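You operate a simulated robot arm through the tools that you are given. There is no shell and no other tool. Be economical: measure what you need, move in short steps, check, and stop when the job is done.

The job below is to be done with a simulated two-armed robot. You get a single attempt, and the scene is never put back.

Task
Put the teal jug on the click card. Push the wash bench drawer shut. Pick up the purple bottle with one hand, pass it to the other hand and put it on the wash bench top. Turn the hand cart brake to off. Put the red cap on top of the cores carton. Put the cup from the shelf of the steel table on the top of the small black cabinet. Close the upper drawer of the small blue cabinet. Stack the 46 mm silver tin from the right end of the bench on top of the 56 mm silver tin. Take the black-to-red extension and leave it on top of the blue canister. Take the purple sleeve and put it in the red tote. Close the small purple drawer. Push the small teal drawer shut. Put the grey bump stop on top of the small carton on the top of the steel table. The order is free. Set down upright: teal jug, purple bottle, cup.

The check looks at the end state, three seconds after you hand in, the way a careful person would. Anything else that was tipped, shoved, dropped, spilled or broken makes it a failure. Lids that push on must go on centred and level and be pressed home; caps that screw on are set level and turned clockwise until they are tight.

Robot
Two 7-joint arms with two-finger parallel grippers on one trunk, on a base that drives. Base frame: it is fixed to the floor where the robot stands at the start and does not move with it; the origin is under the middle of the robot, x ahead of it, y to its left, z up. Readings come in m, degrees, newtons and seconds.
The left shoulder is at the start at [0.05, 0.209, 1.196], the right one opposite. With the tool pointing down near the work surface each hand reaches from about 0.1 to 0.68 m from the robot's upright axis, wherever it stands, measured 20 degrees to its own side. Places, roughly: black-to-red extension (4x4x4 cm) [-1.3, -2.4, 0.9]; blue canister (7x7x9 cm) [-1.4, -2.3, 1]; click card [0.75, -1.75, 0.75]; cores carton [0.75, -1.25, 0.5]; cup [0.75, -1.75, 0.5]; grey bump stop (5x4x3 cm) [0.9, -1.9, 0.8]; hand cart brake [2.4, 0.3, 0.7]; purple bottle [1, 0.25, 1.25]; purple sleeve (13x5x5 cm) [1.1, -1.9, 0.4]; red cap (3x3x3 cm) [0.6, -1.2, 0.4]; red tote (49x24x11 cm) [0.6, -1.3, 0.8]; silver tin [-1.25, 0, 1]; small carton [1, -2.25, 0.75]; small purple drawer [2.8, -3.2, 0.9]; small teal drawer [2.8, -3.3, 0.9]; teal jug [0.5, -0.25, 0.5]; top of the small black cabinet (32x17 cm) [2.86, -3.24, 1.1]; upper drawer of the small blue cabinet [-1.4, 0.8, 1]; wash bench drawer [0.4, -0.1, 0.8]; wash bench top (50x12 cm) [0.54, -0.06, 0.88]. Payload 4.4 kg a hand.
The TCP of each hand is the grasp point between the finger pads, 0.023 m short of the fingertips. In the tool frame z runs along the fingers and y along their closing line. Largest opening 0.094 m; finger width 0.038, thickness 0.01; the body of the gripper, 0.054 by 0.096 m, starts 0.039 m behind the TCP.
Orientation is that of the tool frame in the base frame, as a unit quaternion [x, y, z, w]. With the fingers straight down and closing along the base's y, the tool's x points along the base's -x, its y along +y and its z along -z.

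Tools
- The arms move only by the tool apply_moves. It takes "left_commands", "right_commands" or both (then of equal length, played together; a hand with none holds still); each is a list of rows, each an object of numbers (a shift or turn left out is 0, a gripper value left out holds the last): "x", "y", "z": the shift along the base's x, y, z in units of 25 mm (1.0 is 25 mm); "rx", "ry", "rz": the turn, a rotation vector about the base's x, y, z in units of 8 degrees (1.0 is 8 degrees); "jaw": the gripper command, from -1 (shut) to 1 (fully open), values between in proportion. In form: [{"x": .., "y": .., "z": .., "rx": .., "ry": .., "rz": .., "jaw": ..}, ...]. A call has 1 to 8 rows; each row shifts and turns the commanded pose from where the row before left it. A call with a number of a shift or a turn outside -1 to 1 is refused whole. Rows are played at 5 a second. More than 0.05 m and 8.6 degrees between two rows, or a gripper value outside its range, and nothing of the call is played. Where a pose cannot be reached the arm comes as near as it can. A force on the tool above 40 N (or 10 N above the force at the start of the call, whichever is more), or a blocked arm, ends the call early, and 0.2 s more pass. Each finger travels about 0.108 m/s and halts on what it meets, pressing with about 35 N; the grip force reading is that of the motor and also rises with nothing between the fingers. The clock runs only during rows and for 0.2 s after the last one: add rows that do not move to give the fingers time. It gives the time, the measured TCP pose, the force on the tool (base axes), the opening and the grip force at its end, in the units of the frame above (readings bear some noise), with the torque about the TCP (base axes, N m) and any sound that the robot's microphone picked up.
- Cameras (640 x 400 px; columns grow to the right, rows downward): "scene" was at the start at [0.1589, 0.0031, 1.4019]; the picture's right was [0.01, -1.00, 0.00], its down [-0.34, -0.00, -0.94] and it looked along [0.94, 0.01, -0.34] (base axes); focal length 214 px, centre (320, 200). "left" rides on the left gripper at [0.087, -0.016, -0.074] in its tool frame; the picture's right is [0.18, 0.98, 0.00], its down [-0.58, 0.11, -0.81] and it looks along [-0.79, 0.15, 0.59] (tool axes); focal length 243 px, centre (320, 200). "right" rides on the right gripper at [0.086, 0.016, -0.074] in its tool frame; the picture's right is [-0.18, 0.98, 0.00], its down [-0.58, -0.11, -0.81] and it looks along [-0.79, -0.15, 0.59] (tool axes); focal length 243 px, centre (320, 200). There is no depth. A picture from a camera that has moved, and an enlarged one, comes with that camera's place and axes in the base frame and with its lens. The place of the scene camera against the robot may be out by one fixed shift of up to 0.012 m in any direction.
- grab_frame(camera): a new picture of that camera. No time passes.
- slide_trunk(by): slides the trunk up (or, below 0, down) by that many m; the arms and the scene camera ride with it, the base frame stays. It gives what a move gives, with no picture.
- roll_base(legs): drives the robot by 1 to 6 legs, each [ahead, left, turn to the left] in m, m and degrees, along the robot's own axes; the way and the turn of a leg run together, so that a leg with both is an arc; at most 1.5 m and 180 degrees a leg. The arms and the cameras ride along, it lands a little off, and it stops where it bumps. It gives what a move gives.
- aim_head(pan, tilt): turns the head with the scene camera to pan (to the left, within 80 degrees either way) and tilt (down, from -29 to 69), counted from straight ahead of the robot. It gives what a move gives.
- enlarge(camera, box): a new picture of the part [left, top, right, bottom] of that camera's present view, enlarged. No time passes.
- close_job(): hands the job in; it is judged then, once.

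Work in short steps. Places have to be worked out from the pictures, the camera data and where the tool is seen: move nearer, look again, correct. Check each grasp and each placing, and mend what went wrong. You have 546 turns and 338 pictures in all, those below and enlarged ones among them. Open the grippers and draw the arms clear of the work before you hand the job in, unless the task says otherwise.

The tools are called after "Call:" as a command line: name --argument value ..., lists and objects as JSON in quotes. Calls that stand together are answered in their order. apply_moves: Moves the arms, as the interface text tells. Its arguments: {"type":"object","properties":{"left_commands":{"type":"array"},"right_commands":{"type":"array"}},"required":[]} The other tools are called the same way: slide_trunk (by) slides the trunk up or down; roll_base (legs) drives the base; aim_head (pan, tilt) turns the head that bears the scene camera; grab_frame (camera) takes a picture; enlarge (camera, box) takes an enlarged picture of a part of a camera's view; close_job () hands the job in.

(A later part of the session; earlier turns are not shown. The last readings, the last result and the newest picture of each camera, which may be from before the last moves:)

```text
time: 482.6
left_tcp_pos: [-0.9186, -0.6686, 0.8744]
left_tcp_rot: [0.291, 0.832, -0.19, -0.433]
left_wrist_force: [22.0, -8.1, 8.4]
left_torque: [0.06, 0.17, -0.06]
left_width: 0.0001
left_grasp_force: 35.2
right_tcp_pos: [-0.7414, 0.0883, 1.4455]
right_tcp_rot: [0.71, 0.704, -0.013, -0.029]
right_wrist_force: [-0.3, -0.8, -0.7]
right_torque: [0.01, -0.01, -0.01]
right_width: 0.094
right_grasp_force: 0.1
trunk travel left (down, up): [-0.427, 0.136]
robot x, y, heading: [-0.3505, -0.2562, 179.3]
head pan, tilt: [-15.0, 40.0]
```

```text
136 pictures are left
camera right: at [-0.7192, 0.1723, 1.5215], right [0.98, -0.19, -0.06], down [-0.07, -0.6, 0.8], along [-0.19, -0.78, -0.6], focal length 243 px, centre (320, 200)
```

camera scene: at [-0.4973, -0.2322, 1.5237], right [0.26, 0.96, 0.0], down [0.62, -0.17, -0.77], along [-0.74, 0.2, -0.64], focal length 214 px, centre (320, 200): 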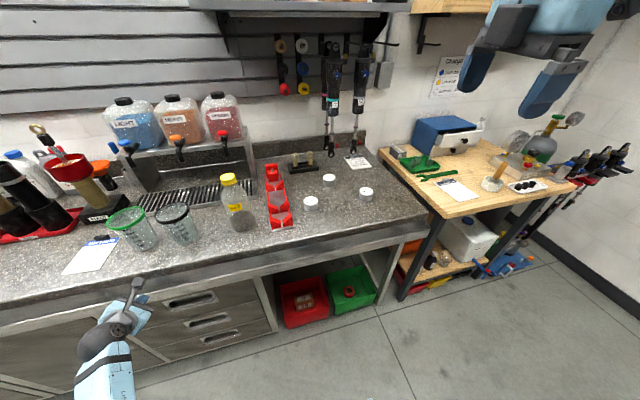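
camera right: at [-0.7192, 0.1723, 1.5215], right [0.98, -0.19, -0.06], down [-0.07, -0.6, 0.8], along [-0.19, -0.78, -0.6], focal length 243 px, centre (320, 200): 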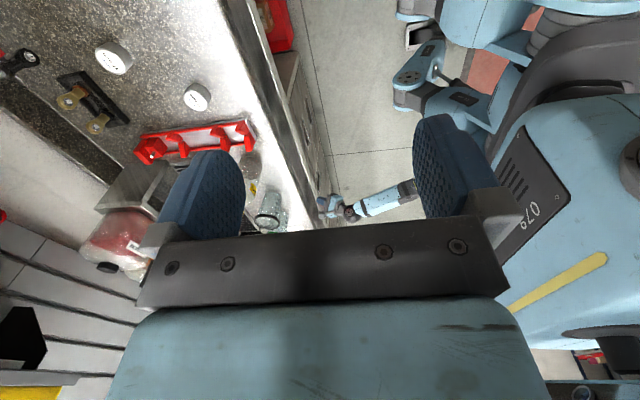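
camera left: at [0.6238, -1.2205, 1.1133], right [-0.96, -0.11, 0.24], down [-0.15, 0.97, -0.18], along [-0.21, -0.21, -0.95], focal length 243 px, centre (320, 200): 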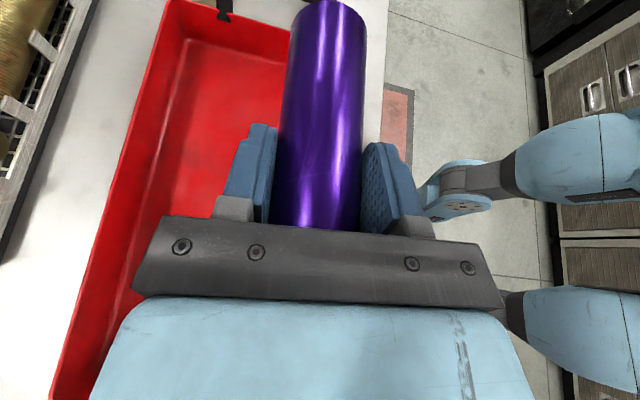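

The left hand met the bench front. I back off and work the left arm loose: out to the side and up.

Call:
roll_base --legs '[[-0.2, 0, 0]]'

Call:
apply_moves --left_commands '[{"y": -0.5, "z": 0.5, "x": -0.5}, {"y": -0.5, "z": 0.5, "x": -0.5}, {"z": 1}, {"z": 1}, {"z": 1}, {"z": 1}]'

Call:
aim_head --pan 30 --tilt 60

Call:
grab_frame --camera "scene"

```text
time: 484.1
left_tcp_pos: [-0.722, -0.6688, 0.8719]
left_tcp_rot: [0.292, 0.832, -0.188, -0.433]
left_wrist_force: [0.5, 0.1, -0.8]
left_torque: [0.0, -0.03, -0.02]
left_width: 0.0
left_grasp_force: 35.1
right_tcp_pos: [-0.5437, 0.0884, 1.4441]
right_tcp_rot: [0.711, 0.703, -0.012, -0.028]
right_wrist_force: [-0.3, -0.1, 0.6]
right_torque: [-0.02, 0.02, -0.03]
right_width: 0.0942
right_grasp_force: 0.0
trunk travel left (down, up): [-0.427, 0.136]
robot x, y, heading: [-0.1502, -0.2579, 179.8]
head pan, tilt: [-15.0, 40.0]
```

```text
time: 485.6
left_tcp_pos: [-0.7464, -0.6926, 0.9229]
left_tcp_rot: [0.291, 0.832, -0.189, -0.432]
left_wrist_force: [-0.1, 0.4, 0.0]
left_torque: [0.0, 0.02, -0.03]
left_width: 0.0
left_grasp_force: 34.8
left hand out of reach, approached as far as the arm can: row 4, 5, 6
right_tcp_pos: [-0.5448, 0.0879, 1.4448]
right_tcp_rot: [0.71, 0.704, -0.012, -0.029]
right_wrist_force: [-0.4, 0.5, -0.4]
right_torque: [-0.01, 0.01, 0.0]
right_width: 0.0939
right_grasp_force: 0.1
trunk travel left (down, up): [-0.427, 0.136]
robot x, y, heading: [-0.1471, -0.255, 179.7]
head pan, tilt: [-15.0, 40.0]
```

```text
time: 486.7
left_tcp_pos: [-0.7456, -0.6938, 0.9221]
left_tcp_rot: [0.292, 0.832, -0.188, -0.433]
left_wrist_force: [0.3, 0.2, -0.4]
left_torque: [0.0, 0.02, 0.04]
left_width: 0.0002
left_grasp_force: 34.8
right_tcp_pos: [-0.5446, 0.0875, 1.4448]
right_tcp_rot: [0.709, 0.704, -0.012, -0.028]
right_wrist_force: [-0.5, 0.7, -0.8]
right_torque: [0.0, 0.0, 0.02]
right_width: 0.094
right_grasp_force: 0.0
trunk travel left (down, up): [-0.427, 0.136]
robot x, y, heading: [-0.1501, -0.2549, 179.5]
head pan, tilt: [30.0, 60.0]
```

```text
135 pictures are left
camera scene: at [-0.2774, -0.2881, 1.4964], right [-0.49, 0.87, 0.0], down [0.75, 0.43, -0.5], along [-0.44, -0.25, -0.87], focal length 214 px, centre (320, 200)
```

scene: 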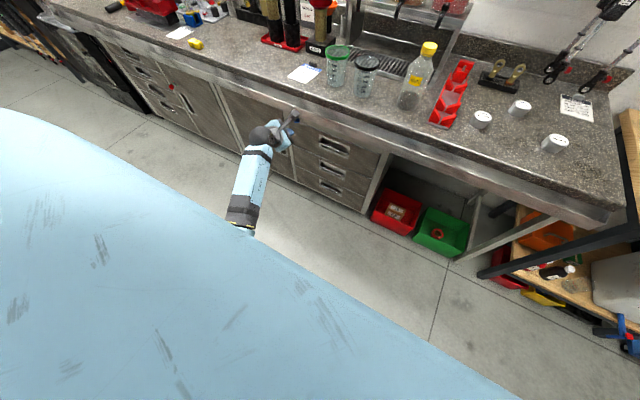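

Call:
apply_moves --left_commands '[{"y": 1}, {"y": 1}, {"y": 1}, {"y": 1}, {"y": 1}, {"y": 1}, {"y": 1}, {"y": 1}]'

Call:
apply_moves --left_commands '[{"y": 1}, {"y": 1}, {"y": 1}, {"z": 1}, {"z": 1}, {"z": 1}, {"z": 1}, {"z": 1}]'

Call:
grab_frame --camera "scene"

```text
time: 488.5
left_tcp_pos: [-0.7215, -0.7974, 0.9569]
left_tcp_rot: [0.311, 0.81, -0.296, -0.401]
left_wrist_force: [0.1, -0.4, -0.6]
left_torque: [0.0, -0.01, 0.02]
left_width: 0.0002
left_grasp_force: 35.3
left hand out of reach, approached as far as the arm can: row 1, 2, 3, 4, 5, 6, 7, 8
right_tcp_pos: [-0.5475, 0.0873, 1.4448]
right_tcp_rot: [0.71, 0.704, -0.011, -0.027]
right_wrist_force: [-0.5, -0.3, 0.0]
right_torque: [0.0, -0.01, -0.01]
right_width: 0.0938
right_grasp_force: 0.0
trunk travel left (down, up): [-0.427, 0.136]
robot x, y, heading: [-0.1495, -0.2594, 179.7]
head pan, tilt: [30.0, 60.0]
stopped in row 8 (left hand): the arm was blocked; the commanded pose is now the measured one
```

```text
time: 490.5
left_tcp_pos: [-0.7043, -0.8382, 0.9741]
left_tcp_rot: [0.316, 0.795, -0.348, -0.384]
left_wrist_force: [-0.2, 1.5, 0.4]
left_torque: [0.0, 0.01, -0.01]
left_width: 0.0
left_grasp_force: 35.3
left hand out of reach, approached as far as the arm can: row 1, 2, 3, 4, 5, 6, 7, 8
right_tcp_pos: [-0.5454, 0.0875, 1.4431]
right_tcp_rot: [0.71, 0.704, -0.011, -0.026]
right_wrist_force: [-0.2, -0.8, -0.5]
right_torque: [0.02, 0.03, -0.01]
right_width: 0.0942
right_grasp_force: 0.0
trunk travel left (down, up): [-0.427, 0.136]
robot x, y, heading: [-0.1528, -0.2568, 180.0]
head pan, tilt: [30.0, 60.0]
stopped in row 8 (left hand): the arm was blocked; the commanded pose is now the measured one
```

```text
134 pictures are left
camera scene: at [-0.2772, -0.2889, 1.4964], right [-0.5, 0.87, 0.0], down [0.75, 0.43, -0.5], along [-0.43, -0.25, -0.87], focal length 214 px, centre (320, 200)
```

scene: 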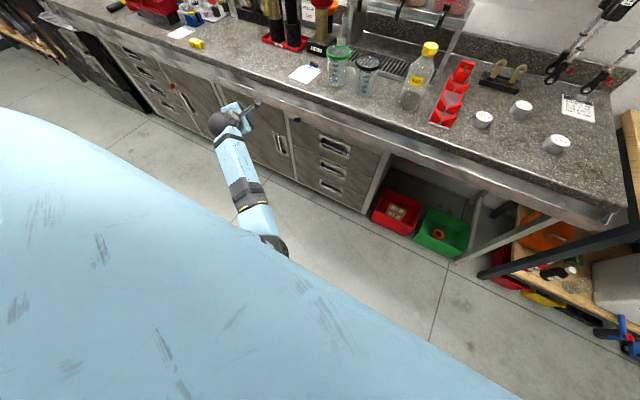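

Call:
apply_moves --left_commands '[{"rz": -1, "z": -0.5}, {"rz": -1, "z": -0.5}, {"rz": -1, "z": -0.5}, {"rz": -1, "z": -0.5}, {"rz": -1}, {"rz": -1}, {"rz": -1}, {"rz": -1}]'

Call:
apply_moves --left_commands '[{"y": 1}, {"y": 1}, {"y": 1}, {"y": 1}, {"y": 1}, {"y": 1}, {"y": 1}, {"y": 1}]'

Call:
grab_frame --camera "scene"

```text
time: 492.3
left_tcp_pos: [-0.7039, -0.837, 0.9234]
left_tcp_rot: [0.689, 0.507, -0.09, -0.51]
left_wrist_force: [-0.9, 0.2, 0.0]
left_torque: [0.04, 0.01, 0.03]
left_width: 0.0001
left_grasp_force: 34.6
right_tcp_pos: [-0.5456, 0.0875, 1.4435]
right_tcp_rot: [0.709, 0.704, -0.011, -0.026]
right_wrist_force: [0.4, -0.3, 0.7]
right_torque: [0.01, -0.04, -0.01]
right_width: 0.0943
right_grasp_force: 0.0
trunk travel left (down, up): [-0.427, 0.136]
robot x, y, heading: [-0.1521, -0.2552, 179.8]
head pan, tilt: [30.0, 60.0]
```

```text
time: 494.1
left_tcp_pos: [-0.7031, -0.6372, 0.9233]
left_tcp_rot: [0.688, 0.508, -0.091, -0.51]
left_wrist_force: [-0.6, -0.2, -0.3]
left_torque: [0.0, -0.01, 0.02]
left_width: 0.0003
left_grasp_force: 34.5
right_tcp_pos: [-0.5462, 0.0873, 1.4434]
right_tcp_rot: [0.709, 0.704, -0.012, -0.027]
right_wrist_force: [-0.2, 0.2, -0.3]
right_torque: [0.0, -0.05, 0.01]
right_width: 0.094
right_grasp_force: 0.1
trunk travel left (down, up): [-0.427, 0.136]
robot x, y, heading: [-0.1464, -0.2548, 180.0]
head pan, tilt: [30.0, 60.0]
```

```text
133 pictures are left
camera scene: at [-0.2773, -0.2884, 1.4964], right [-0.5, 0.87, 0.0], down [0.75, 0.43, -0.5], along [-0.43, -0.25, -0.87], focal length 214 px, centre (320, 200)
```

scene: 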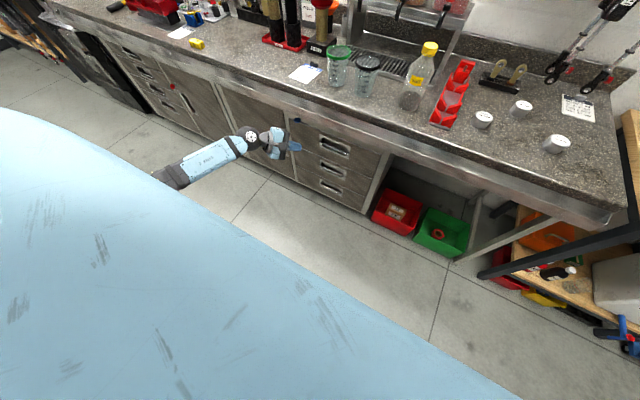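

The elbow is free again in the inward-pointing pose. I raise the left hand.

Call:
apply_moves --left_commands '[{"z": 1}, {"z": 1}, {"z": 1}, {"z": 1}, {"z": 1}, {"z": 1}, {"z": 1}, {"z": 1}]'

Call:
apply_moves --left_commands '[{"z": 1, "rz": 1}, {"z": 1, "rz": 1}, {"z": 1, "rz": 1}, {"z": 1}, {"z": 1}, {"z": 1}]'

Call:
aim_head --pan -15 --tilt 40

Call:
grab_frame --camera "scene"

```text
time: 495.9
left_tcp_pos: [-0.7032, -0.636, 1.1238]
left_tcp_rot: [0.689, 0.507, -0.088, -0.51]
left_wrist_force: [-0.4, 0.9, -0.6]
left_torque: [0.0, 0.01, -0.01]
left_width: 0.0
left_grasp_force: 35.4
right_tcp_pos: [-0.546, 0.0875, 1.4441]
right_tcp_rot: [0.709, 0.704, -0.012, -0.026]
right_wrist_force: [0.6, 0.2, -0.4]
right_torque: [-0.01, 0.01, 0.02]
right_width: 0.0941
right_grasp_force: 0.0
trunk travel left (down, up): [-0.427, 0.136]
robot x, y, heading: [-0.1535, -0.2598, 179.8]
head pan, tilt: [30.0, 60.0]
```

```text
time: 497.3
left_tcp_pos: [-0.7043, -0.6366, 1.2734]
left_tcp_rot: [0.568, 0.64, -0.193, -0.479]
left_wrist_force: [-0.3, 0.2, 1.1]
left_torque: [0.02, 0.01, 0.02]
left_width: 0.0001
left_grasp_force: 34.8
right_tcp_pos: [-0.5461, 0.0882, 1.4441]
right_tcp_rot: [0.709, 0.704, -0.012, -0.026]
right_wrist_force: [0.0, 0.5, -0.2]
right_torque: [0.01, 0.0, 0.0]
right_width: 0.0938
right_grasp_force: 0.0
trunk travel left (down, up): [-0.427, 0.136]
robot x, y, heading: [-0.1486, -0.2645, 179.9]
head pan, tilt: [30.0, 60.0]
```

```text
time: 498.5
left_tcp_pos: [-0.7039, -0.636, 1.2732]
left_tcp_rot: [0.569, 0.639, -0.194, -0.48]
left_wrist_force: [0.3, 0.6, -0.4]
left_torque: [-0.01, 0.05, -0.01]
left_width: 0.0001
left_grasp_force: 35.3
right_tcp_pos: [-0.5448, 0.0873, 1.4445]
right_tcp_rot: [0.71, 0.704, -0.012, -0.026]
right_wrist_force: [-0.3, -0.1, -0.2]
right_torque: [0.01, 0.0, -0.02]
right_width: 0.094
right_grasp_force: 0.1
trunk travel left (down, up): [-0.427, 0.136]
robot x, y, heading: [-0.1533, -0.2584, 179.8]
head pan, tilt: [-15.0, 40.0]
```

```text
132 pictures are left
camera scene: at [-0.3013, -0.2334, 1.5231], right [0.26, 0.97, 0.0], down [0.62, -0.17, -0.77], along [-0.74, 0.2, -0.64], focal length 214 px, centre (320, 200)
```

scene: 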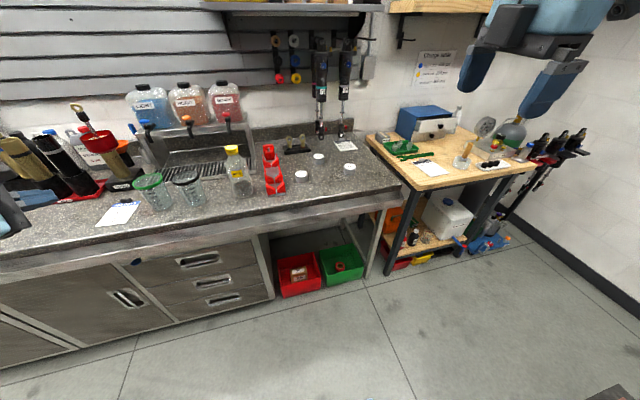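

Call:
apply_moves --left_commands '[{"x": 1, "z": 0.5}, {"x": 1, "z": 0.5}, {"x": 1, "z": 0.5}, {"x": 1, "z": 0.5}, {"x": 1}, {"x": 1}]'

Call:
enlarge --camera "scene" --box '[260, 120, 420, 220]'

```text
time: 499.9
left_tcp_pos: [-0.5763, -0.6529, 1.3289]
left_tcp_rot: [0.569, 0.64, -0.193, -0.48]
left_wrist_force: [0.6, 0.5, -0.4]
left_torque: [0.01, 0.01, 0.0]
left_width: 0.0
left_grasp_force: 34.7
left hand out of reach, approached as far as the arm can: row 5, 6
right_tcp_pos: [-0.5456, 0.0872, 1.4443]
right_tcp_rot: [0.71, 0.703, -0.012, -0.026]
right_wrist_force: [-0.2, -0.3, 0.2]
right_torque: [0.0, -0.02, 0.0]
right_width: 0.0942
right_grasp_force: 0.1
trunk travel left (down, up): [-0.427, 0.136]
robot x, y, heading: [-0.1511, -0.2602, 179.9]
head pan, tilt: [-15.0, 40.0]
```

```text
4.00 times, centred on (340, 170) of scene
camera zoom: at [-0.3011, -0.2337, 1.5232], right [0.26, 0.96, 0.0], down [0.62, -0.17, -0.77], along [-0.74, 0.2, -0.64], focal length 858 px, centre (240, 320)
```

zoom: 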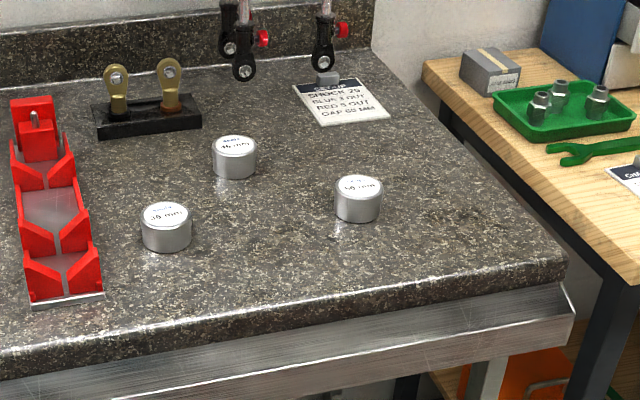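

Tins: 46 mm top ≈ (−1.306, 0.032, 0.964); 56 mm top ≈ (−1.155, 0.151, 0.966). I lower the trunk, drive up to the bench and bring the right hand above the 46 tin.

Call:
slide_trunk --by -0.1

Call:
roll_base --legs '[[0.52, -0.07, 0]]'

Call:
apply_moves --right_commands '[{"x": -1, "y": -0.6, "z": -1}, {"x": -1, "y": -0.6, "z": -1}, {"x": -1, "y": -0.6, "z": -1}, {"x": -1, "y": -0.6, "z": -1}, {"x": -1, "y": -0.6, "z": -1}, {"x": -1, "y": -0.6, "z": -1}, {"x": -1, "y": -0.6, "z": -1}, {"x": -1, "y": -0.6, "z": -1}]'

Call:
grab_frame --camera "right"

Call:
grab_frame --camera "scene"

```text
time: 501.2
left_tcp_pos: [-0.5764, -0.6522, 1.2279]
left_tcp_rot: [0.569, 0.639, -0.193, -0.48]
left_wrist_force: [-0.3, 0.4, -0.7]
left_torque: [0.01, 0.04, 0.0]
left_width: 0.0003
left_grasp_force: 35.3
right_tcp_pos: [-0.5454, 0.0865, 1.3457]
right_tcp_rot: [0.71, 0.704, -0.012, -0.027]
right_wrist_force: [0.3, 0.2, 0.5]
right_torque: [-0.02, 0.0, 0.01]
right_width: 0.094
right_grasp_force: 0.1
trunk travel left (down, up): [-0.327, 0.236]
robot x, y, heading: [-0.1494, -0.2593, 179.6]
head pan, tilt: [-15.0, 40.0]
```

```text
time: 504.2
left_tcp_pos: [-1.0917, -0.5814, 1.2297]
left_tcp_rot: [0.569, 0.64, -0.193, -0.479]
left_wrist_force: [-1.1, -0.2, -0.5]
left_torque: [-0.01, 0.0, 0.03]
left_width: 0.0
left_grasp_force: 35.4
right_tcp_pos: [-1.0606, 0.1582, 1.344]
right_tcp_rot: [0.71, 0.704, -0.012, -0.027]
right_wrist_force: [-0.7, 0.6, -0.8]
right_torque: [0.05, -0.01, -0.03]
right_width: 0.0941
right_grasp_force: 0.1
trunk travel left (down, up): [-0.327, 0.236]
robot x, y, heading: [-0.6674, -0.1849, 180.2]
head pan, tilt: [-15.0, 40.0]
```

```text
time: 506.0
left_tcp_pos: [-1.0939, -0.5794, 1.2277]
left_tcp_rot: [0.569, 0.64, -0.193, -0.479]
left_wrist_force: [-1.0, 0.0, 0.3]
left_torque: [0.02, 0.01, 0.03]
left_width: 0.0
left_grasp_force: 35.0
right_tcp_pos: [-1.2634, 0.0383, 1.1419]
right_tcp_rot: [0.71, 0.704, -0.011, -0.025]
right_wrist_force: [-0.2, -0.1, -0.7]
right_torque: [-0.03, -0.05, 0.01]
right_width: 0.0941
right_grasp_force: 0.2
trunk travel left (down, up): [-0.327, 0.236]
robot x, y, heading: [-0.6658, -0.1868, 179.9]
head pan, tilt: [-15.0, 40.0]
```

```text
130 pictures are left
camera right: at [-1.2426, 0.1235, 1.2179], right [0.98, -0.19, -0.06], down [-0.07, -0.6, 0.8], along [-0.19, -0.78, -0.6], focal length 243 px, centre (320, 200)
```

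right: 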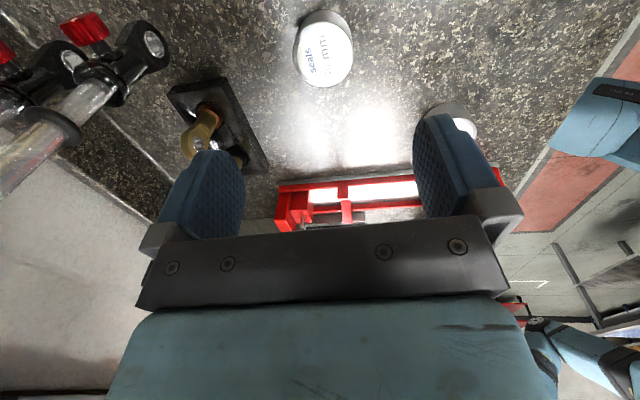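

```text
129 pictures are left
camera scene: at [-0.8189, -0.1613, 1.4228], right [0.26, 0.96, 0.0], down [0.62, -0.17, -0.76], along [-0.74, 0.2, -0.64], focal length 214 px, centre (320, 200)
```

scene: 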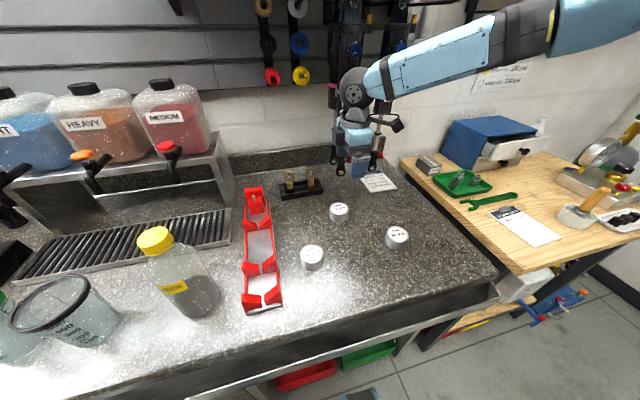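

The 46 tin appears just ahead in the hand's view. I descend to z≈1.03 and look again.

Call:
apply_moves --right_commands '[{"x": -0.5, "z": -1}, {"x": -0.3, "z": -1}, {"z": -1}, {"z": -1}, {}]'

Call:
grab_frame --camera "right"

Call:
enlarge --camera "scene" --box '[280, 120, 440, 260]'

```text
time: 507.2
left_tcp_pos: [-1.0925, -0.5805, 1.2294]
left_tcp_rot: [0.568, 0.639, -0.194, -0.48]
left_wrist_force: [0.5, -0.5, 0.4]
left_torque: [0.01, 0.02, 0.01]
left_width: 0.0
left_grasp_force: 34.7
right_tcp_pos: [-1.2807, 0.038, 1.0441]
right_tcp_rot: [0.71, 0.704, -0.013, -0.028]
right_wrist_force: [-0.2, 0.5, -0.3]
right_torque: [0.0, -0.01, -0.01]
right_width: 0.0939
right_grasp_force: 0.1
trunk travel left (down, up): [-0.327, 0.236]
robot x, y, heading: [-0.6646, -0.1845, 179.8]
head pan, tilt: [-15.0, 40.0]
```

```text
128 pictures are left
camera right: at [-1.2584, 0.1223, 1.1197], right [0.98, -0.19, -0.06], down [-0.07, -0.6, 0.8], along [-0.19, -0.78, -0.6], focal length 243 px, centre (320, 200)
```

right: 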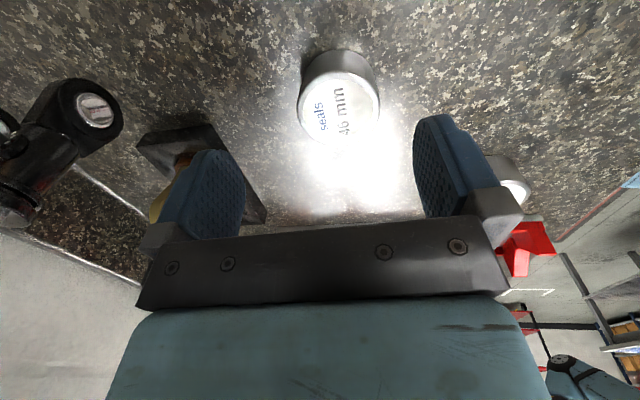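

```text
2.86 times, centred on (360, 190) of scene
camera zoom: at [-0.8157, -0.1624, 1.4232], right [0.26, 0.97, 0.0], down [0.62, -0.17, -0.77], along [-0.74, 0.2, -0.64], focal length 613 px, centre (206, 229)
```

zoom: 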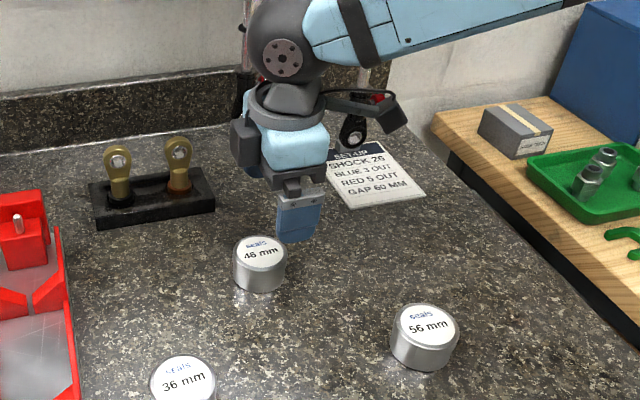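

Tin at (−1.272, 0.031) by the hand camera. I correct and descend to z≈0.953, then close.

Call:
apply_moves --right_commands '[{"x": 0.35, "y": -0.3, "z": -1}, {"z": -1}, {"z": -1}, {"z": -0.6}, {}]'

Call:
grab_frame --camera "right"

```text
time: 508.4
left_tcp_pos: [-1.0924, -0.5802, 1.2292]
left_tcp_rot: [0.569, 0.64, -0.193, -0.48]
left_wrist_force: [-0.1, -0.4, 1.9]
left_torque: [0.03, -0.03, 0.0]
left_width: 0.0
left_grasp_force: 35.1
right_tcp_pos: [-1.2491, 0.0617, 0.9795]
right_tcp_rot: [0.71, 0.704, -0.013, -0.026]
right_wrist_force: [-0.3, -0.4, 0.3]
right_torque: [-0.01, 0.02, -0.05]
right_width: 0.0938
right_grasp_force: 0.0
right hand out of reach, approached as far as the arm can: row 1, 2, 3, 4
trunk travel left (down, up): [-0.327, 0.236]
robot x, y, heading: [-0.6634, -0.1844, 179.7]
head pan, tilt: [-15.0, 40.0]
```

```text
126 pictures are left
camera right: at [-1.2266, 0.1462, 1.0549], right [0.98, -0.19, -0.06], down [-0.07, -0.6, 0.8], along [-0.19, -0.78, -0.6], focal length 243 px, centre (320, 200)
```

right: 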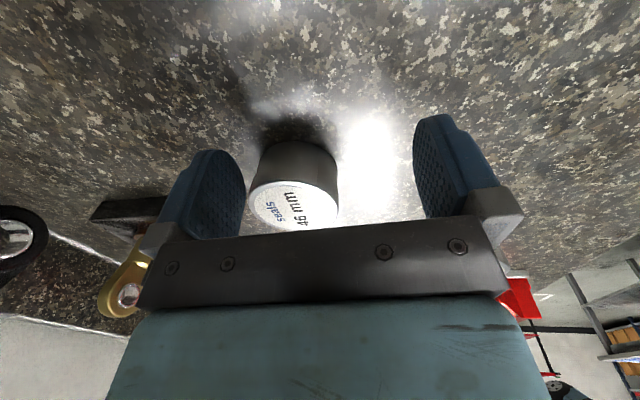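

Reach limit again; the hand drifted. I raise it, reposition, and use the trunk for the descent.

Call:
apply_moves --right_commands '[{"z": 1}, {"z": 1}, {"z": 1}, {"x": -0.5, "y": -0.6}, {"x": -0.4, "y": -0.6}]'

Call:
slide_trunk --by -0.06

Call:
grab_frame --camera "right"

```text
time: 509.6
left_tcp_pos: [-1.0919, -0.5806, 1.2277]
left_tcp_rot: [0.568, 0.64, -0.194, -0.48]
left_wrist_force: [0.5, 0.3, 0.1]
left_torque: [0.01, -0.02, 0.01]
left_width: 0.0001
left_grasp_force: 35.3
right_tcp_pos: [-1.272, 0.0334, 1.0547]
right_tcp_rot: [0.71, 0.704, -0.012, -0.027]
right_wrist_force: [0.6, -0.7, -0.7]
right_torque: [-0.03, 0.05, 0.01]
right_width: 0.094
right_grasp_force: 0.1
trunk travel left (down, up): [-0.327, 0.236]
robot x, y, heading: [-0.6634, -0.1879, 179.4]
head pan, tilt: [-15.0, 40.0]
```

```text
time: 510.6
left_tcp_pos: [-1.0916, -0.5806, 1.1695]
left_tcp_rot: [0.569, 0.639, -0.193, -0.48]
left_wrist_force: [0.1, -0.6, 0.0]
left_torque: [0.0, -0.01, 0.02]
left_width: 0.0
left_grasp_force: 34.9
right_tcp_pos: [-1.2711, 0.0327, 0.994]
right_tcp_rot: [0.71, 0.704, -0.012, -0.028]
right_wrist_force: [0.4, -0.5, -0.8]
right_torque: [-0.03, 0.0, -0.01]
right_width: 0.094
right_grasp_force: 0.1
trunk travel left (down, up): [-0.267, 0.296]
robot x, y, heading: [-0.6653, -0.1875, 180.0]
head pan, tilt: [-15.0, 40.0]
```

```text
125 pictures are left
camera right: at [-1.2497, 0.1167, 1.0703], right [0.98, -0.19, -0.06], down [-0.07, -0.6, 0.8], along [-0.19, -0.78, -0.6], focal length 243 px, centre (320, 200)
```

right: 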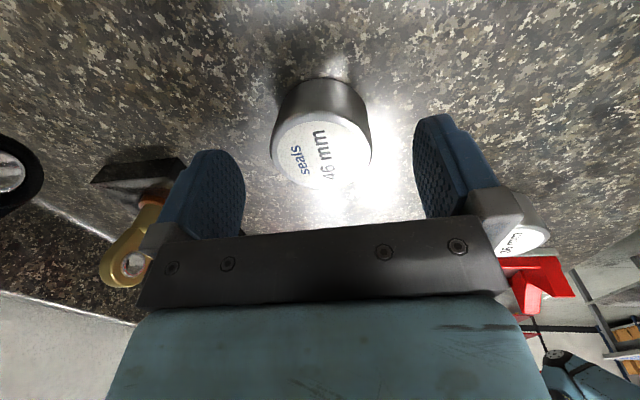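

Call:
apply_moves --right_commands '[{"y": -0.3, "x": -0.1}, {}]'

Call:
slide_trunk --by -0.042

Call:
apply_moves --right_commands '[{"jaw": 0.5}, {"jaw": 0}, {"jaw": -1}, {"jaw": -1}, {}]'

Call:
grab_frame --camera "right"

```text
time: 511.2
left_tcp_pos: [-1.0924, -0.5813, 1.1683]
left_tcp_rot: [0.569, 0.64, -0.192, -0.479]
left_wrist_force: [0.3, 0.6, 0.7]
left_torque: [0.02, 0.0, -0.01]
left_width: 0.0
left_grasp_force: 35.0
right_tcp_pos: [-1.2733, 0.0266, 0.9961]
right_tcp_rot: [0.709, 0.705, -0.013, -0.027]
right_wrist_force: [-0.7, 0.0, -0.1]
right_torque: [-0.03, 0.02, 0.01]
right_width: 0.094
right_grasp_force: 0.0
trunk travel left (down, up): [-0.267, 0.296]
robot x, y, heading: [-0.6661, -0.1822, 180.0]
head pan, tilt: [-15.0, 40.0]
```

```text
time: 512.1
left_tcp_pos: [-1.0912, -0.5814, 1.1269]
left_tcp_rot: [0.568, 0.639, -0.193, -0.481]
left_wrist_force: [0.6, 0.5, 0.5]
left_torque: [0.04, -0.02, -0.01]
left_width: 0.0
left_grasp_force: 34.3
right_tcp_pos: [-1.2736, 0.0266, 0.9569]
right_tcp_rot: [0.71, 0.704, -0.015, -0.028]
right_wrist_force: [-0.8, 5.7, 26.2]
right_torque: [-0.33, -1.41, 0.32]
right_width: 0.0932
right_grasp_force: 0.1
trunk travel left (down, up): [-0.225, 0.338]
robot x, y, heading: [-0.6684, -0.1864, 180.0]
head pan, tilt: [-15.0, 40.0]
```

```text
time: 513.3
left_tcp_pos: [-1.0891, -0.5821, 1.1283]
left_tcp_rot: [0.568, 0.638, -0.195, -0.482]
left_wrist_force: [0.3, -0.3, -0.1]
left_torque: [-0.02, 0.03, 0.02]
left_width: 0.0
left_grasp_force: 35.4
right_tcp_pos: [-1.2705, 0.0252, 0.9558]
right_tcp_rot: [0.709, 0.705, -0.014, -0.028]
right_wrist_force: [18.2, 2.2, 21.1]
right_torque: [-0.27, -1.19, 0.34]
right_width: 0.0582
right_grasp_force: 35.3
trunk travel left (down, up): [-0.225, 0.338]
robot x, y, heading: [-0.6648, -0.188, 179.6]
head pan, tilt: [-15.0, 40.0]
```

```text
124 pictures are left
camera right: at [-1.2491, 0.1097, 1.0309], right [0.98, -0.19, -0.06], down [-0.07, -0.6, 0.8], along [-0.19, -0.78, -0.6], focal length 243 px, centre (320, 200)
```

right: 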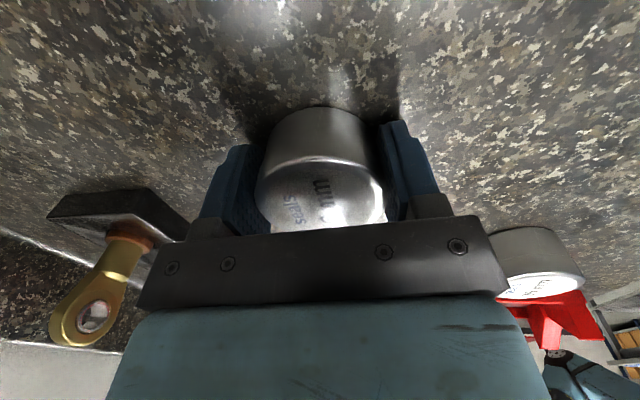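

Gripped (58 mm). I lift and shift so the hand camera can see the 56 tin.

Call:
slide_trunk --by 0.1

Call:
roll_base --legs '[[-0.13, -0.2, 0]]'

Call:
grab_frame --camera "right"

Call:
enlarge --camera "scene" --box '[260, 100, 420, 240]'

```text
time: 514.6
left_tcp_pos: [-1.0923, -0.5813, 1.2265]
left_tcp_rot: [0.569, 0.64, -0.193, -0.48]
left_wrist_force: [0.6, 0.3, 0.1]
left_torque: [0.02, 0.01, -0.01]
left_width: 0.0001
left_grasp_force: 35.0
right_tcp_pos: [-1.2734, 0.0262, 1.0528]
right_tcp_rot: [0.709, 0.704, -0.012, -0.026]
right_wrist_force: [-0.2, -0.4, -0.2]
right_torque: [0.03, 0.01, 0.0]
right_width: 0.058
right_grasp_force: 34.9
trunk travel left (down, up): [-0.325, 0.238]
robot x, y, heading: [-0.6594, -0.1873, 179.8]
head pan, tilt: [-15.0, 40.0]
```

```text
time: 517.0
left_tcp_pos: [-0.9625, -0.3843, 1.2256]
left_tcp_rot: [0.569, 0.639, -0.193, -0.48]
left_wrist_force: [-0.3, 0.3, 0.9]
left_torque: [-0.02, 0.0, -0.01]
left_width: 0.0
left_grasp_force: 34.8
right_tcp_pos: [-1.1424, 0.2227, 1.0535]
right_tcp_rot: [0.711, 0.703, -0.013, -0.027]
right_wrist_force: [0.0, -0.8, -1.2]
right_torque: [0.0, 0.0, 0.0]
right_width: 0.0578
right_grasp_force: 34.8
trunk travel left (down, up): [-0.325, 0.238]
robot x, y, heading: [-0.5342, 0.0116, 179.6]
head pan, tilt: [-15.0, 40.0]
```

```text
123 pictures are left
camera right: at [-1.1208, 0.3079, 1.1284], right [0.98, -0.19, -0.06], down [-0.07, -0.6, 0.8], along [-0.19, -0.78, -0.6], focal length 243 px, centre (320, 200)
```

right: 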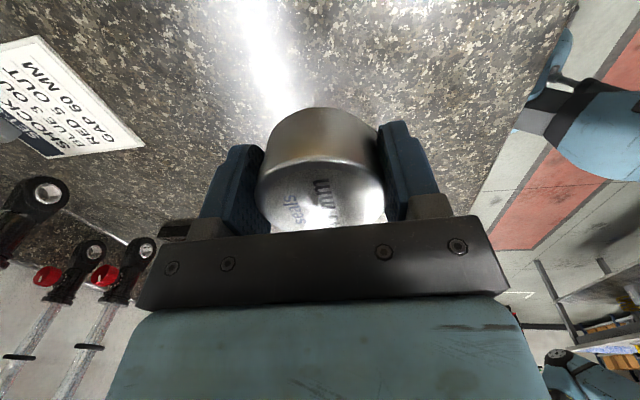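

```text
2.86 times, centred on (340, 170) of scene
camera zoom: at [-0.6858, 0.0347, 1.4211], right [0.26, 0.96, 0.0], down [0.62, -0.17, -0.77], along [-0.74, 0.2, -0.64], focal length 613 px, centre (263, 286)
```

zoom: 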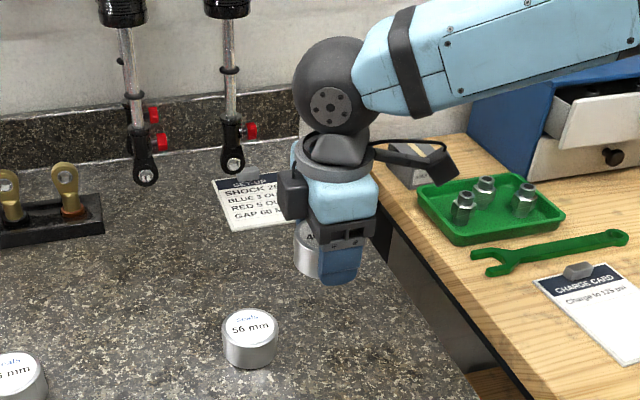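

The held tin hides the 56 tin. I shift 11 cm forward so it shows beside the finger.

Call:
roll_base --legs '[[0.11, 0.0, 0]]'

Call:
grab_frame --camera "right"

```text
time: 518.1
left_tcp_pos: [-1.0712, -0.3835, 1.2276]
left_tcp_rot: [0.568, 0.639, -0.194, -0.48]
left_wrist_force: [-0.4, -0.1, -0.3]
left_torque: [0.03, 0.02, -0.01]
left_width: 0.0
left_grasp_force: 35.2
right_tcp_pos: [-1.2515, 0.2232, 1.0531]
right_tcp_rot: [0.71, 0.703, -0.013, -0.026]
right_wrist_force: [0.5, 1.0, -0.9]
right_torque: [0.02, 0.0, -0.01]
right_width: 0.0582
right_grasp_force: 35.4
trunk travel left (down, up): [-0.325, 0.238]
robot x, y, heading: [-0.643, 0.0091, 179.6]
head pan, tilt: [-15.0, 40.0]
```

```text
121 pictures are left
camera right: at [-1.2305, 0.3079, 1.1284], right [0.98, -0.19, -0.06], down [-0.07, -0.6, 0.8], along [-0.19, -0.78, -0.6], focal length 243 px, centre (320, 200)
```

right: 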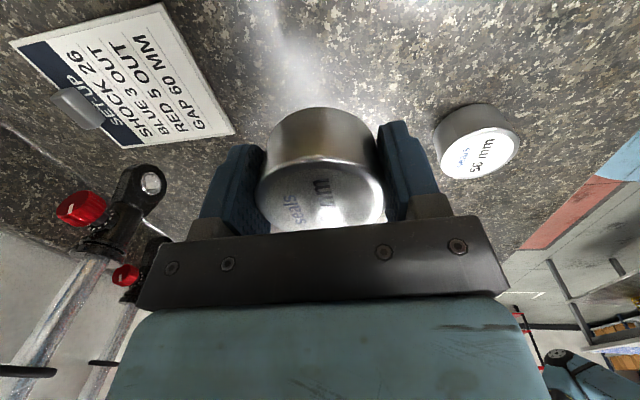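

56 tin located at (−1.134, 0.144). I move the held tin over it.

Call:
roll_base --legs '[[-0.1175, 0.078, 0]]'

Call:
grab_frame --camera "right"

Call:
enlarge --camera "scene" --box '[280, 130, 400, 235]'

```text
time: 519.5
left_tcp_pos: [-0.9538, -0.4617, 1.2268]
left_tcp_rot: [0.569, 0.639, -0.193, -0.48]
left_wrist_force: [0.5, 0.5, 0.2]
left_torque: [0.01, 0.02, 0.01]
left_width: 0.0
left_grasp_force: 34.9
right_tcp_pos: [-1.1362, 0.1474, 1.0536]
right_tcp_rot: [0.71, 0.704, -0.013, -0.027]
right_wrist_force: [0.5, 0.3, 0.1]
right_torque: [0.01, 0.01, -0.02]
right_width: 0.0581
right_grasp_force: 35.1
trunk travel left (down, up): [-0.325, 0.238]
robot x, y, heading: [-0.5278, -0.069, 179.6]
head pan, tilt: [-15.0, 40.0]
```

```text
120 pictures are left
camera right: at [-1.1143, 0.2301, 1.1285], right [0.98, -0.19, -0.06], down [-0.07, -0.6, 0.8], along [-0.19, -0.78, -0.6], focal length 243 px, centre (320, 200)
```

right: 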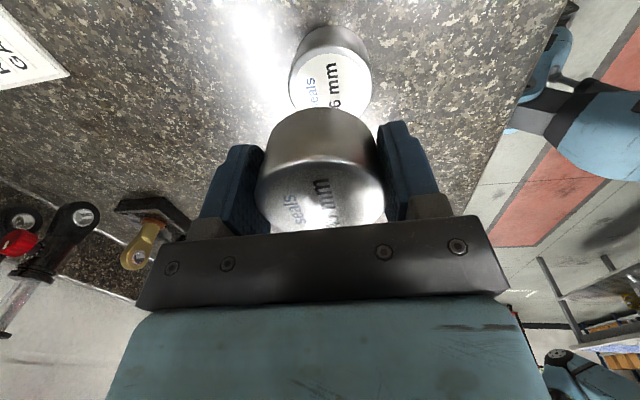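

```text
3.81 times, centred on (340, 182) of scene
camera zoom: at [-0.6788, -0.0425, 1.4211], right [0.26, 0.96, 0.0], down [0.62, -0.17, -0.77], along [-0.74, 0.2, -0.64], focal length 817 px, centre (244, 267)
```

zoom: 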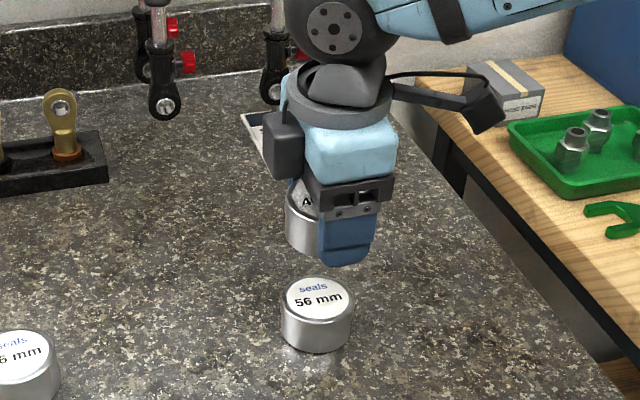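

Fine correction +5 mm in x, then lower.

Call:
apply_moves --right_commands '[{"x": 0.22, "y": 0.05}, {}]'

Call:
slide_trunk --by -0.048

Call:
grab_frame --camera "right"

Call:
enlarge --camera "scene" --box '[280, 110, 400, 215]'

```text
time: 520.1
left_tcp_pos: [-0.955, -0.4615, 1.227]
left_tcp_rot: [0.568, 0.64, -0.193, -0.48]
left_wrist_force: [-0.6, -1.3, -0.5]
left_torque: [-0.02, -0.01, 0.02]
left_width: 0.0
left_grasp_force: 35.2
right_tcp_pos: [-1.1297, 0.1466, 1.0533]
right_tcp_rot: [0.71, 0.703, -0.013, -0.027]
right_wrist_force: [-0.5, 0.5, 0.0]
right_torque: [0.01, 0.01, 0.01]
right_width: 0.0583
right_grasp_force: 34.6
trunk travel left (down, up): [-0.325, 0.238]
robot x, y, heading: [-0.527, -0.0645, 179.7]
head pan, tilt: [-15.0, 40.0]
```

```text
time: 521.0
left_tcp_pos: [-0.9549, -0.4613, 1.1786]
left_tcp_rot: [0.569, 0.64, -0.192, -0.48]
left_wrist_force: [0.1, -0.7, 0.6]
left_torque: [0.02, 0.0, 0.0]
left_width: 0.0
left_grasp_force: 34.9
right_tcp_pos: [-1.1295, 0.1462, 1.0045]
right_tcp_rot: [0.709, 0.704, -0.013, -0.027]
right_wrist_force: [-0.3, -0.9, -0.8]
right_torque: [0.03, 0.0, -0.01]
right_width: 0.0581
right_grasp_force: 34.7
trunk travel left (down, up): [-0.277, 0.286]
robot x, y, heading: [-0.5283, -0.0677, 179.9]
head pan, tilt: [-15.0, 40.0]
```

```text
118 pictures are left
camera right: at [-1.1087, 0.2313, 1.0804], right [0.98, -0.19, -0.06], down [-0.07, -0.6, 0.8], along [-0.19, -0.78, -0.6], focal length 243 px, centre (320, 200)
```

right: 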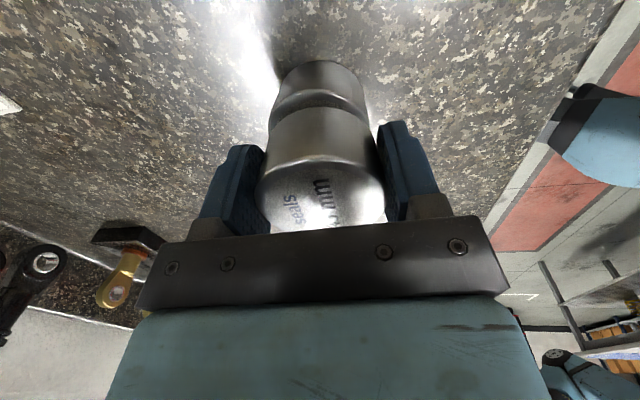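

```text
3.81 times, centred on (340, 162) of scene
camera zoom: at [-0.6789, -0.0425, 1.3732], right [0.26, 0.96, 0.0], down [0.62, -0.17, -0.77], along [-0.74, 0.2, -0.64], focal length 817 px, centre (244, 343)
```

zoom: 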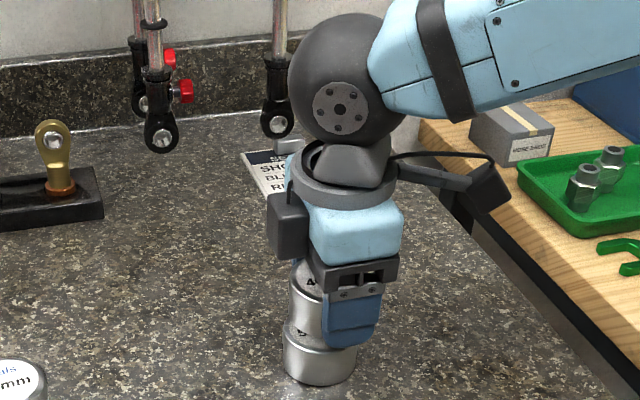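

Nearly aligned (≈4 mm in y). I nudge and lower to contact.

Call:
apply_moves --right_commands '[{"y": -0.15}, {"z": -0.3}, {}]'

Call:
apply_moves --right_commands '[{"z": -0.2}, {}]'

Call:
apply_moves --right_commands '[{"z": -0.15}, {}]'

```text
time: 521.8
left_tcp_pos: [-0.9542, -0.4612, 1.1785]
left_tcp_rot: [0.569, 0.639, -0.193, -0.479]
left_wrist_force: [-0.6, 0.0, -0.3]
left_torque: [-0.01, -0.01, 0.01]
left_width: 0.0
left_grasp_force: 35.2
right_tcp_pos: [-1.1284, 0.1447, 0.9977]
right_tcp_rot: [0.71, 0.704, -0.013, -0.026]
right_wrist_force: [-0.2, 0.3, -0.7]
right_torque: [-0.03, 0.0, -0.04]
right_width: 0.058
right_grasp_force: 34.6
trunk travel left (down, up): [-0.277, 0.286]
robot x, y, heading: [-0.5263, -0.0668, 179.5]
head pan, tilt: [-15.0, 40.0]
```

```text
time: 522.4
left_tcp_pos: [-0.9562, -0.4612, 1.1779]
left_tcp_rot: [0.569, 0.64, -0.193, -0.479]
left_wrist_force: [0.2, -0.4, 0.3]
left_torque: [0.01, -0.01, -0.01]
left_width: 0.0
left_grasp_force: 34.8
right_tcp_pos: [-1.1286, 0.1459, 0.9939]
right_tcp_rot: [0.71, 0.704, -0.014, -0.026]
right_wrist_force: [-0.8, 0.1, -1.3]
right_torque: [0.0, -0.01, 0.03]
right_width: 0.0581
right_grasp_force: 34.7
right hand out of reach, approached as far as the arm can: row 1
trunk travel left (down, up): [-0.277, 0.286]
robot x, y, heading: [-0.5279, -0.0688, 179.9]
head pan, tilt: [-15.0, 40.0]
```

```text
time: 523.0
left_tcp_pos: [-0.9535, -0.4604, 1.1782]
left_tcp_rot: [0.569, 0.639, -0.193, -0.48]
left_wrist_force: [-0.4, -0.4, 0.5]
left_torque: [-0.02, -0.04, -0.01]
left_width: 0.0
left_grasp_force: 35.0
right_tcp_pos: [-1.1272, 0.147, 0.9912]
right_tcp_rot: [0.709, 0.704, -0.014, -0.026]
right_wrist_force: [1.0, 0.4, -0.2]
right_torque: [-0.01, 0.0, 0.02]
right_width: 0.058
right_grasp_force: 34.7
trunk travel left (down, up): [-0.277, 0.286]
robot x, y, heading: [-0.5275, -0.0667, 179.8]
head pan, tilt: [-15.0, 40.0]
```

Call:
slide_trunk --by -0.005

Call:
enlarge --camera "scene" --box '[300, 130, 380, 210]'

```text
time: 523.5
left_tcp_pos: [-0.9522, -0.4619, 1.1748]
left_tcp_rot: [0.568, 0.639, -0.194, -0.481]
left_wrist_force: [-0.2, 0.2, -0.5]
left_torque: [0.01, -0.01, 0.0]
left_width: 0.0003
left_grasp_force: 34.9
right_tcp_pos: [-1.1264, 0.1474, 0.9905]
right_tcp_rot: [0.71, 0.704, -0.016, -0.029]
right_wrist_force: [-0.1, 4.8, 31.8]
right_torque: [0.05, -0.68, 0.1]
right_width: 0.058
right_grasp_force: 35.0
trunk travel left (down, up): [-0.272, 0.291]
robot x, y, heading: [-0.5287, -0.0657, 179.8]
head pan, tilt: [-15.0, 40.0]
```

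```text
5.00 times, centred on (340, 170) of scene
camera zoom: at [-0.6761, -0.043, 1.3691], right [0.26, 0.96, 0.0], down [0.62, -0.17, -0.77], along [-0.74, 0.2, -0.64], focal length 1072 px, centre (220, 350)
```

zoom: 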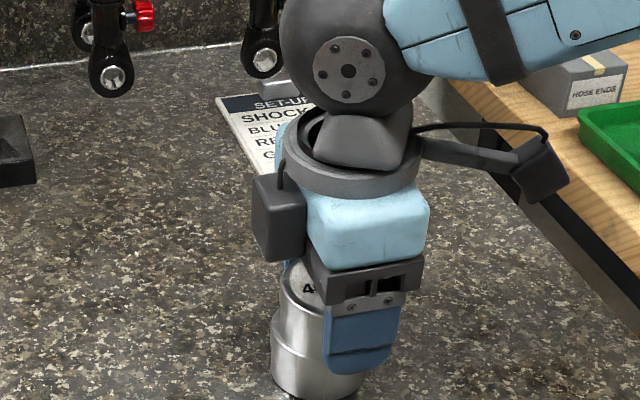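

Contact. I open and lift off.

Call:
apply_moves --right_commands '[{"jaw": 0.3}, {"jaw": 0.6}, {"jaw": 1}, {"jaw": 1}]'

Call:
slide_trunk --by 0.15

Call:
grab_frame --camera "right"

Call:
enlarge --camera "scene" --box '[280, 150, 400, 255]'

```text
time: 524.5
left_tcp_pos: [-0.955, -0.4617, 1.1735]
left_tcp_rot: [0.568, 0.639, -0.194, -0.481]
left_wrist_force: [0.4, 0.4, 0.6]
left_torque: [0.02, 0.01, -0.03]
left_width: 0.0002
left_grasp_force: 35.7
right_tcp_pos: [-1.1275, 0.1485, 0.9856]
right_tcp_rot: [0.71, 0.704, -0.014, -0.027]
right_wrist_force: [1.2, 0.7, 2.2]
right_torque: [-0.01, 0.13, 0.02]
right_width: 0.0939
right_grasp_force: 0.1
trunk travel left (down, up): [-0.272, 0.291]
robot x, y, heading: [-0.5307, -0.0638, 180.0]
head pan, tilt: [-15.0, 40.0]
```

```text
time: 526.3
left_tcp_pos: [-0.9542, -0.4619, 1.3232]
left_tcp_rot: [0.568, 0.64, -0.194, -0.48]
left_wrist_force: [-0.4, -0.4, 0.4]
left_torque: [-0.02, -0.02, 0.03]
left_width: 0.0
left_grasp_force: 35.2
right_tcp_pos: [-1.1263, 0.1478, 1.1363]
right_tcp_rot: [0.71, 0.703, -0.014, -0.027]
right_wrist_force: [1.6, 0.2, 0.2]
right_torque: [0.0, -0.01, 0.02]
right_width: 0.0939
right_grasp_force: 0.0
trunk travel left (down, up): [-0.422, 0.141]
robot x, y, heading: [-0.5298, -0.0682, 179.7]
head pan, tilt: [-15.0, 40.0]
```

```text
115 pictures are left
camera right: at [-1.1059, 0.2318, 1.2114], right [0.98, -0.19, -0.06], down [-0.07, -0.6, 0.8], along [-0.19, -0.78, -0.6], focal length 243 px, centre (320, 200)
```

right: 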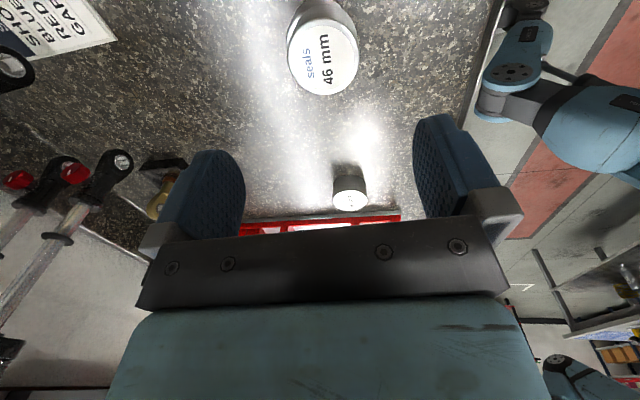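

```text
3.81 times, centred on (340, 202) of scene
camera zoom: at [-0.6792, -0.0426, 1.5181], right [0.26, 0.96, 0.0], down [0.62, -0.17, -0.77], along [-0.74, 0.2, -0.64], focal length 817 px, centre (244, 190)
```

zoom: 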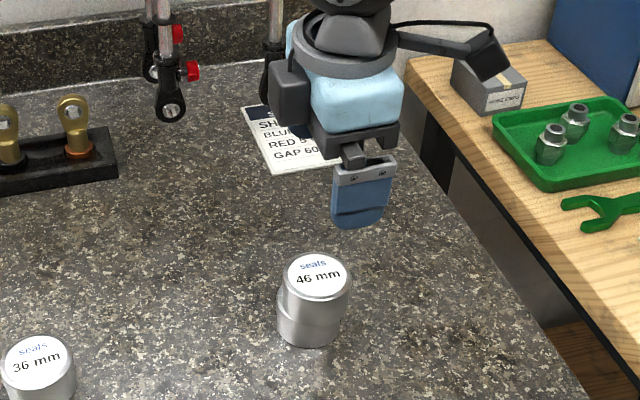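

Tins stacked (46 on 56). Next the blue cabinet's upper drawer: I back off a little and strafe right for a look.

Call:
roll_base --legs '[[-0.12, -0.55, 0]]'

Call:
aim_head --pan -12 --tilt 35

Call:
grab_frame --camera "scene"

```text
time: 531.6
left_tcp_pos: [-0.8312, 0.0868, 1.3239]
left_tcp_rot: [0.567, 0.641, -0.195, -0.48]
left_wrist_force: [0.2, 0.0, 0.8]
left_torque: [0.0, -0.02, -0.02]
left_width: 0.0
left_grasp_force: 35.1
right_tcp_pos: [-1.0074, 0.6935, 1.1371]
right_tcp_rot: [0.708, 0.706, -0.013, -0.027]
right_wrist_force: [0.0, -1.3, 0.1]
right_torque: [-0.01, -0.01, 0.0]
right_width: 0.0942
right_grasp_force: 0.1
trunk travel left (down, up): [-0.422, 0.141]
robot x, y, heading: [-0.4058, 0.4828, -180.0]
head pan, tilt: [-15.0, 40.0]
```

```text
time: 532.3
left_tcp_pos: [-0.8338, 0.0863, 1.3239]
left_tcp_rot: [0.568, 0.641, -0.194, -0.479]
left_wrist_force: [0.1, -0.9, -0.3]
left_torque: [0.0, -0.01, 0.0]
left_width: 0.0
left_grasp_force: 34.7
right_tcp_pos: [-1.0073, 0.6931, 1.1366]
right_tcp_rot: [0.707, 0.706, -0.012, -0.026]
right_wrist_force: [0.5, 0.8, -0.3]
right_torque: [-0.02, -0.01, 0.02]
right_width: 0.094
right_grasp_force: 0.1
trunk travel left (down, up): [-0.422, 0.141]
robot x, y, heading: [-0.4106, 0.4807, -180.1]
head pan, tilt: [-12.0, 35.0]
```

```text
113 pictures are left
camera scene: at [-0.5622, 0.5025, 1.5257], right [0.21, 0.98, 0.0], down [0.56, -0.12, -0.82], along [-0.8, 0.17, -0.57], focal length 214 px, centre (320, 200)
```

scene: 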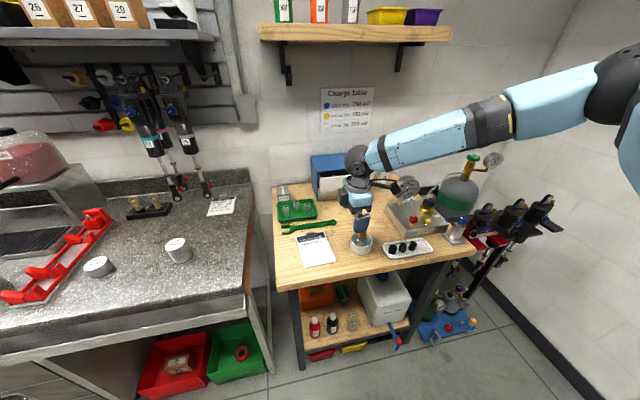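

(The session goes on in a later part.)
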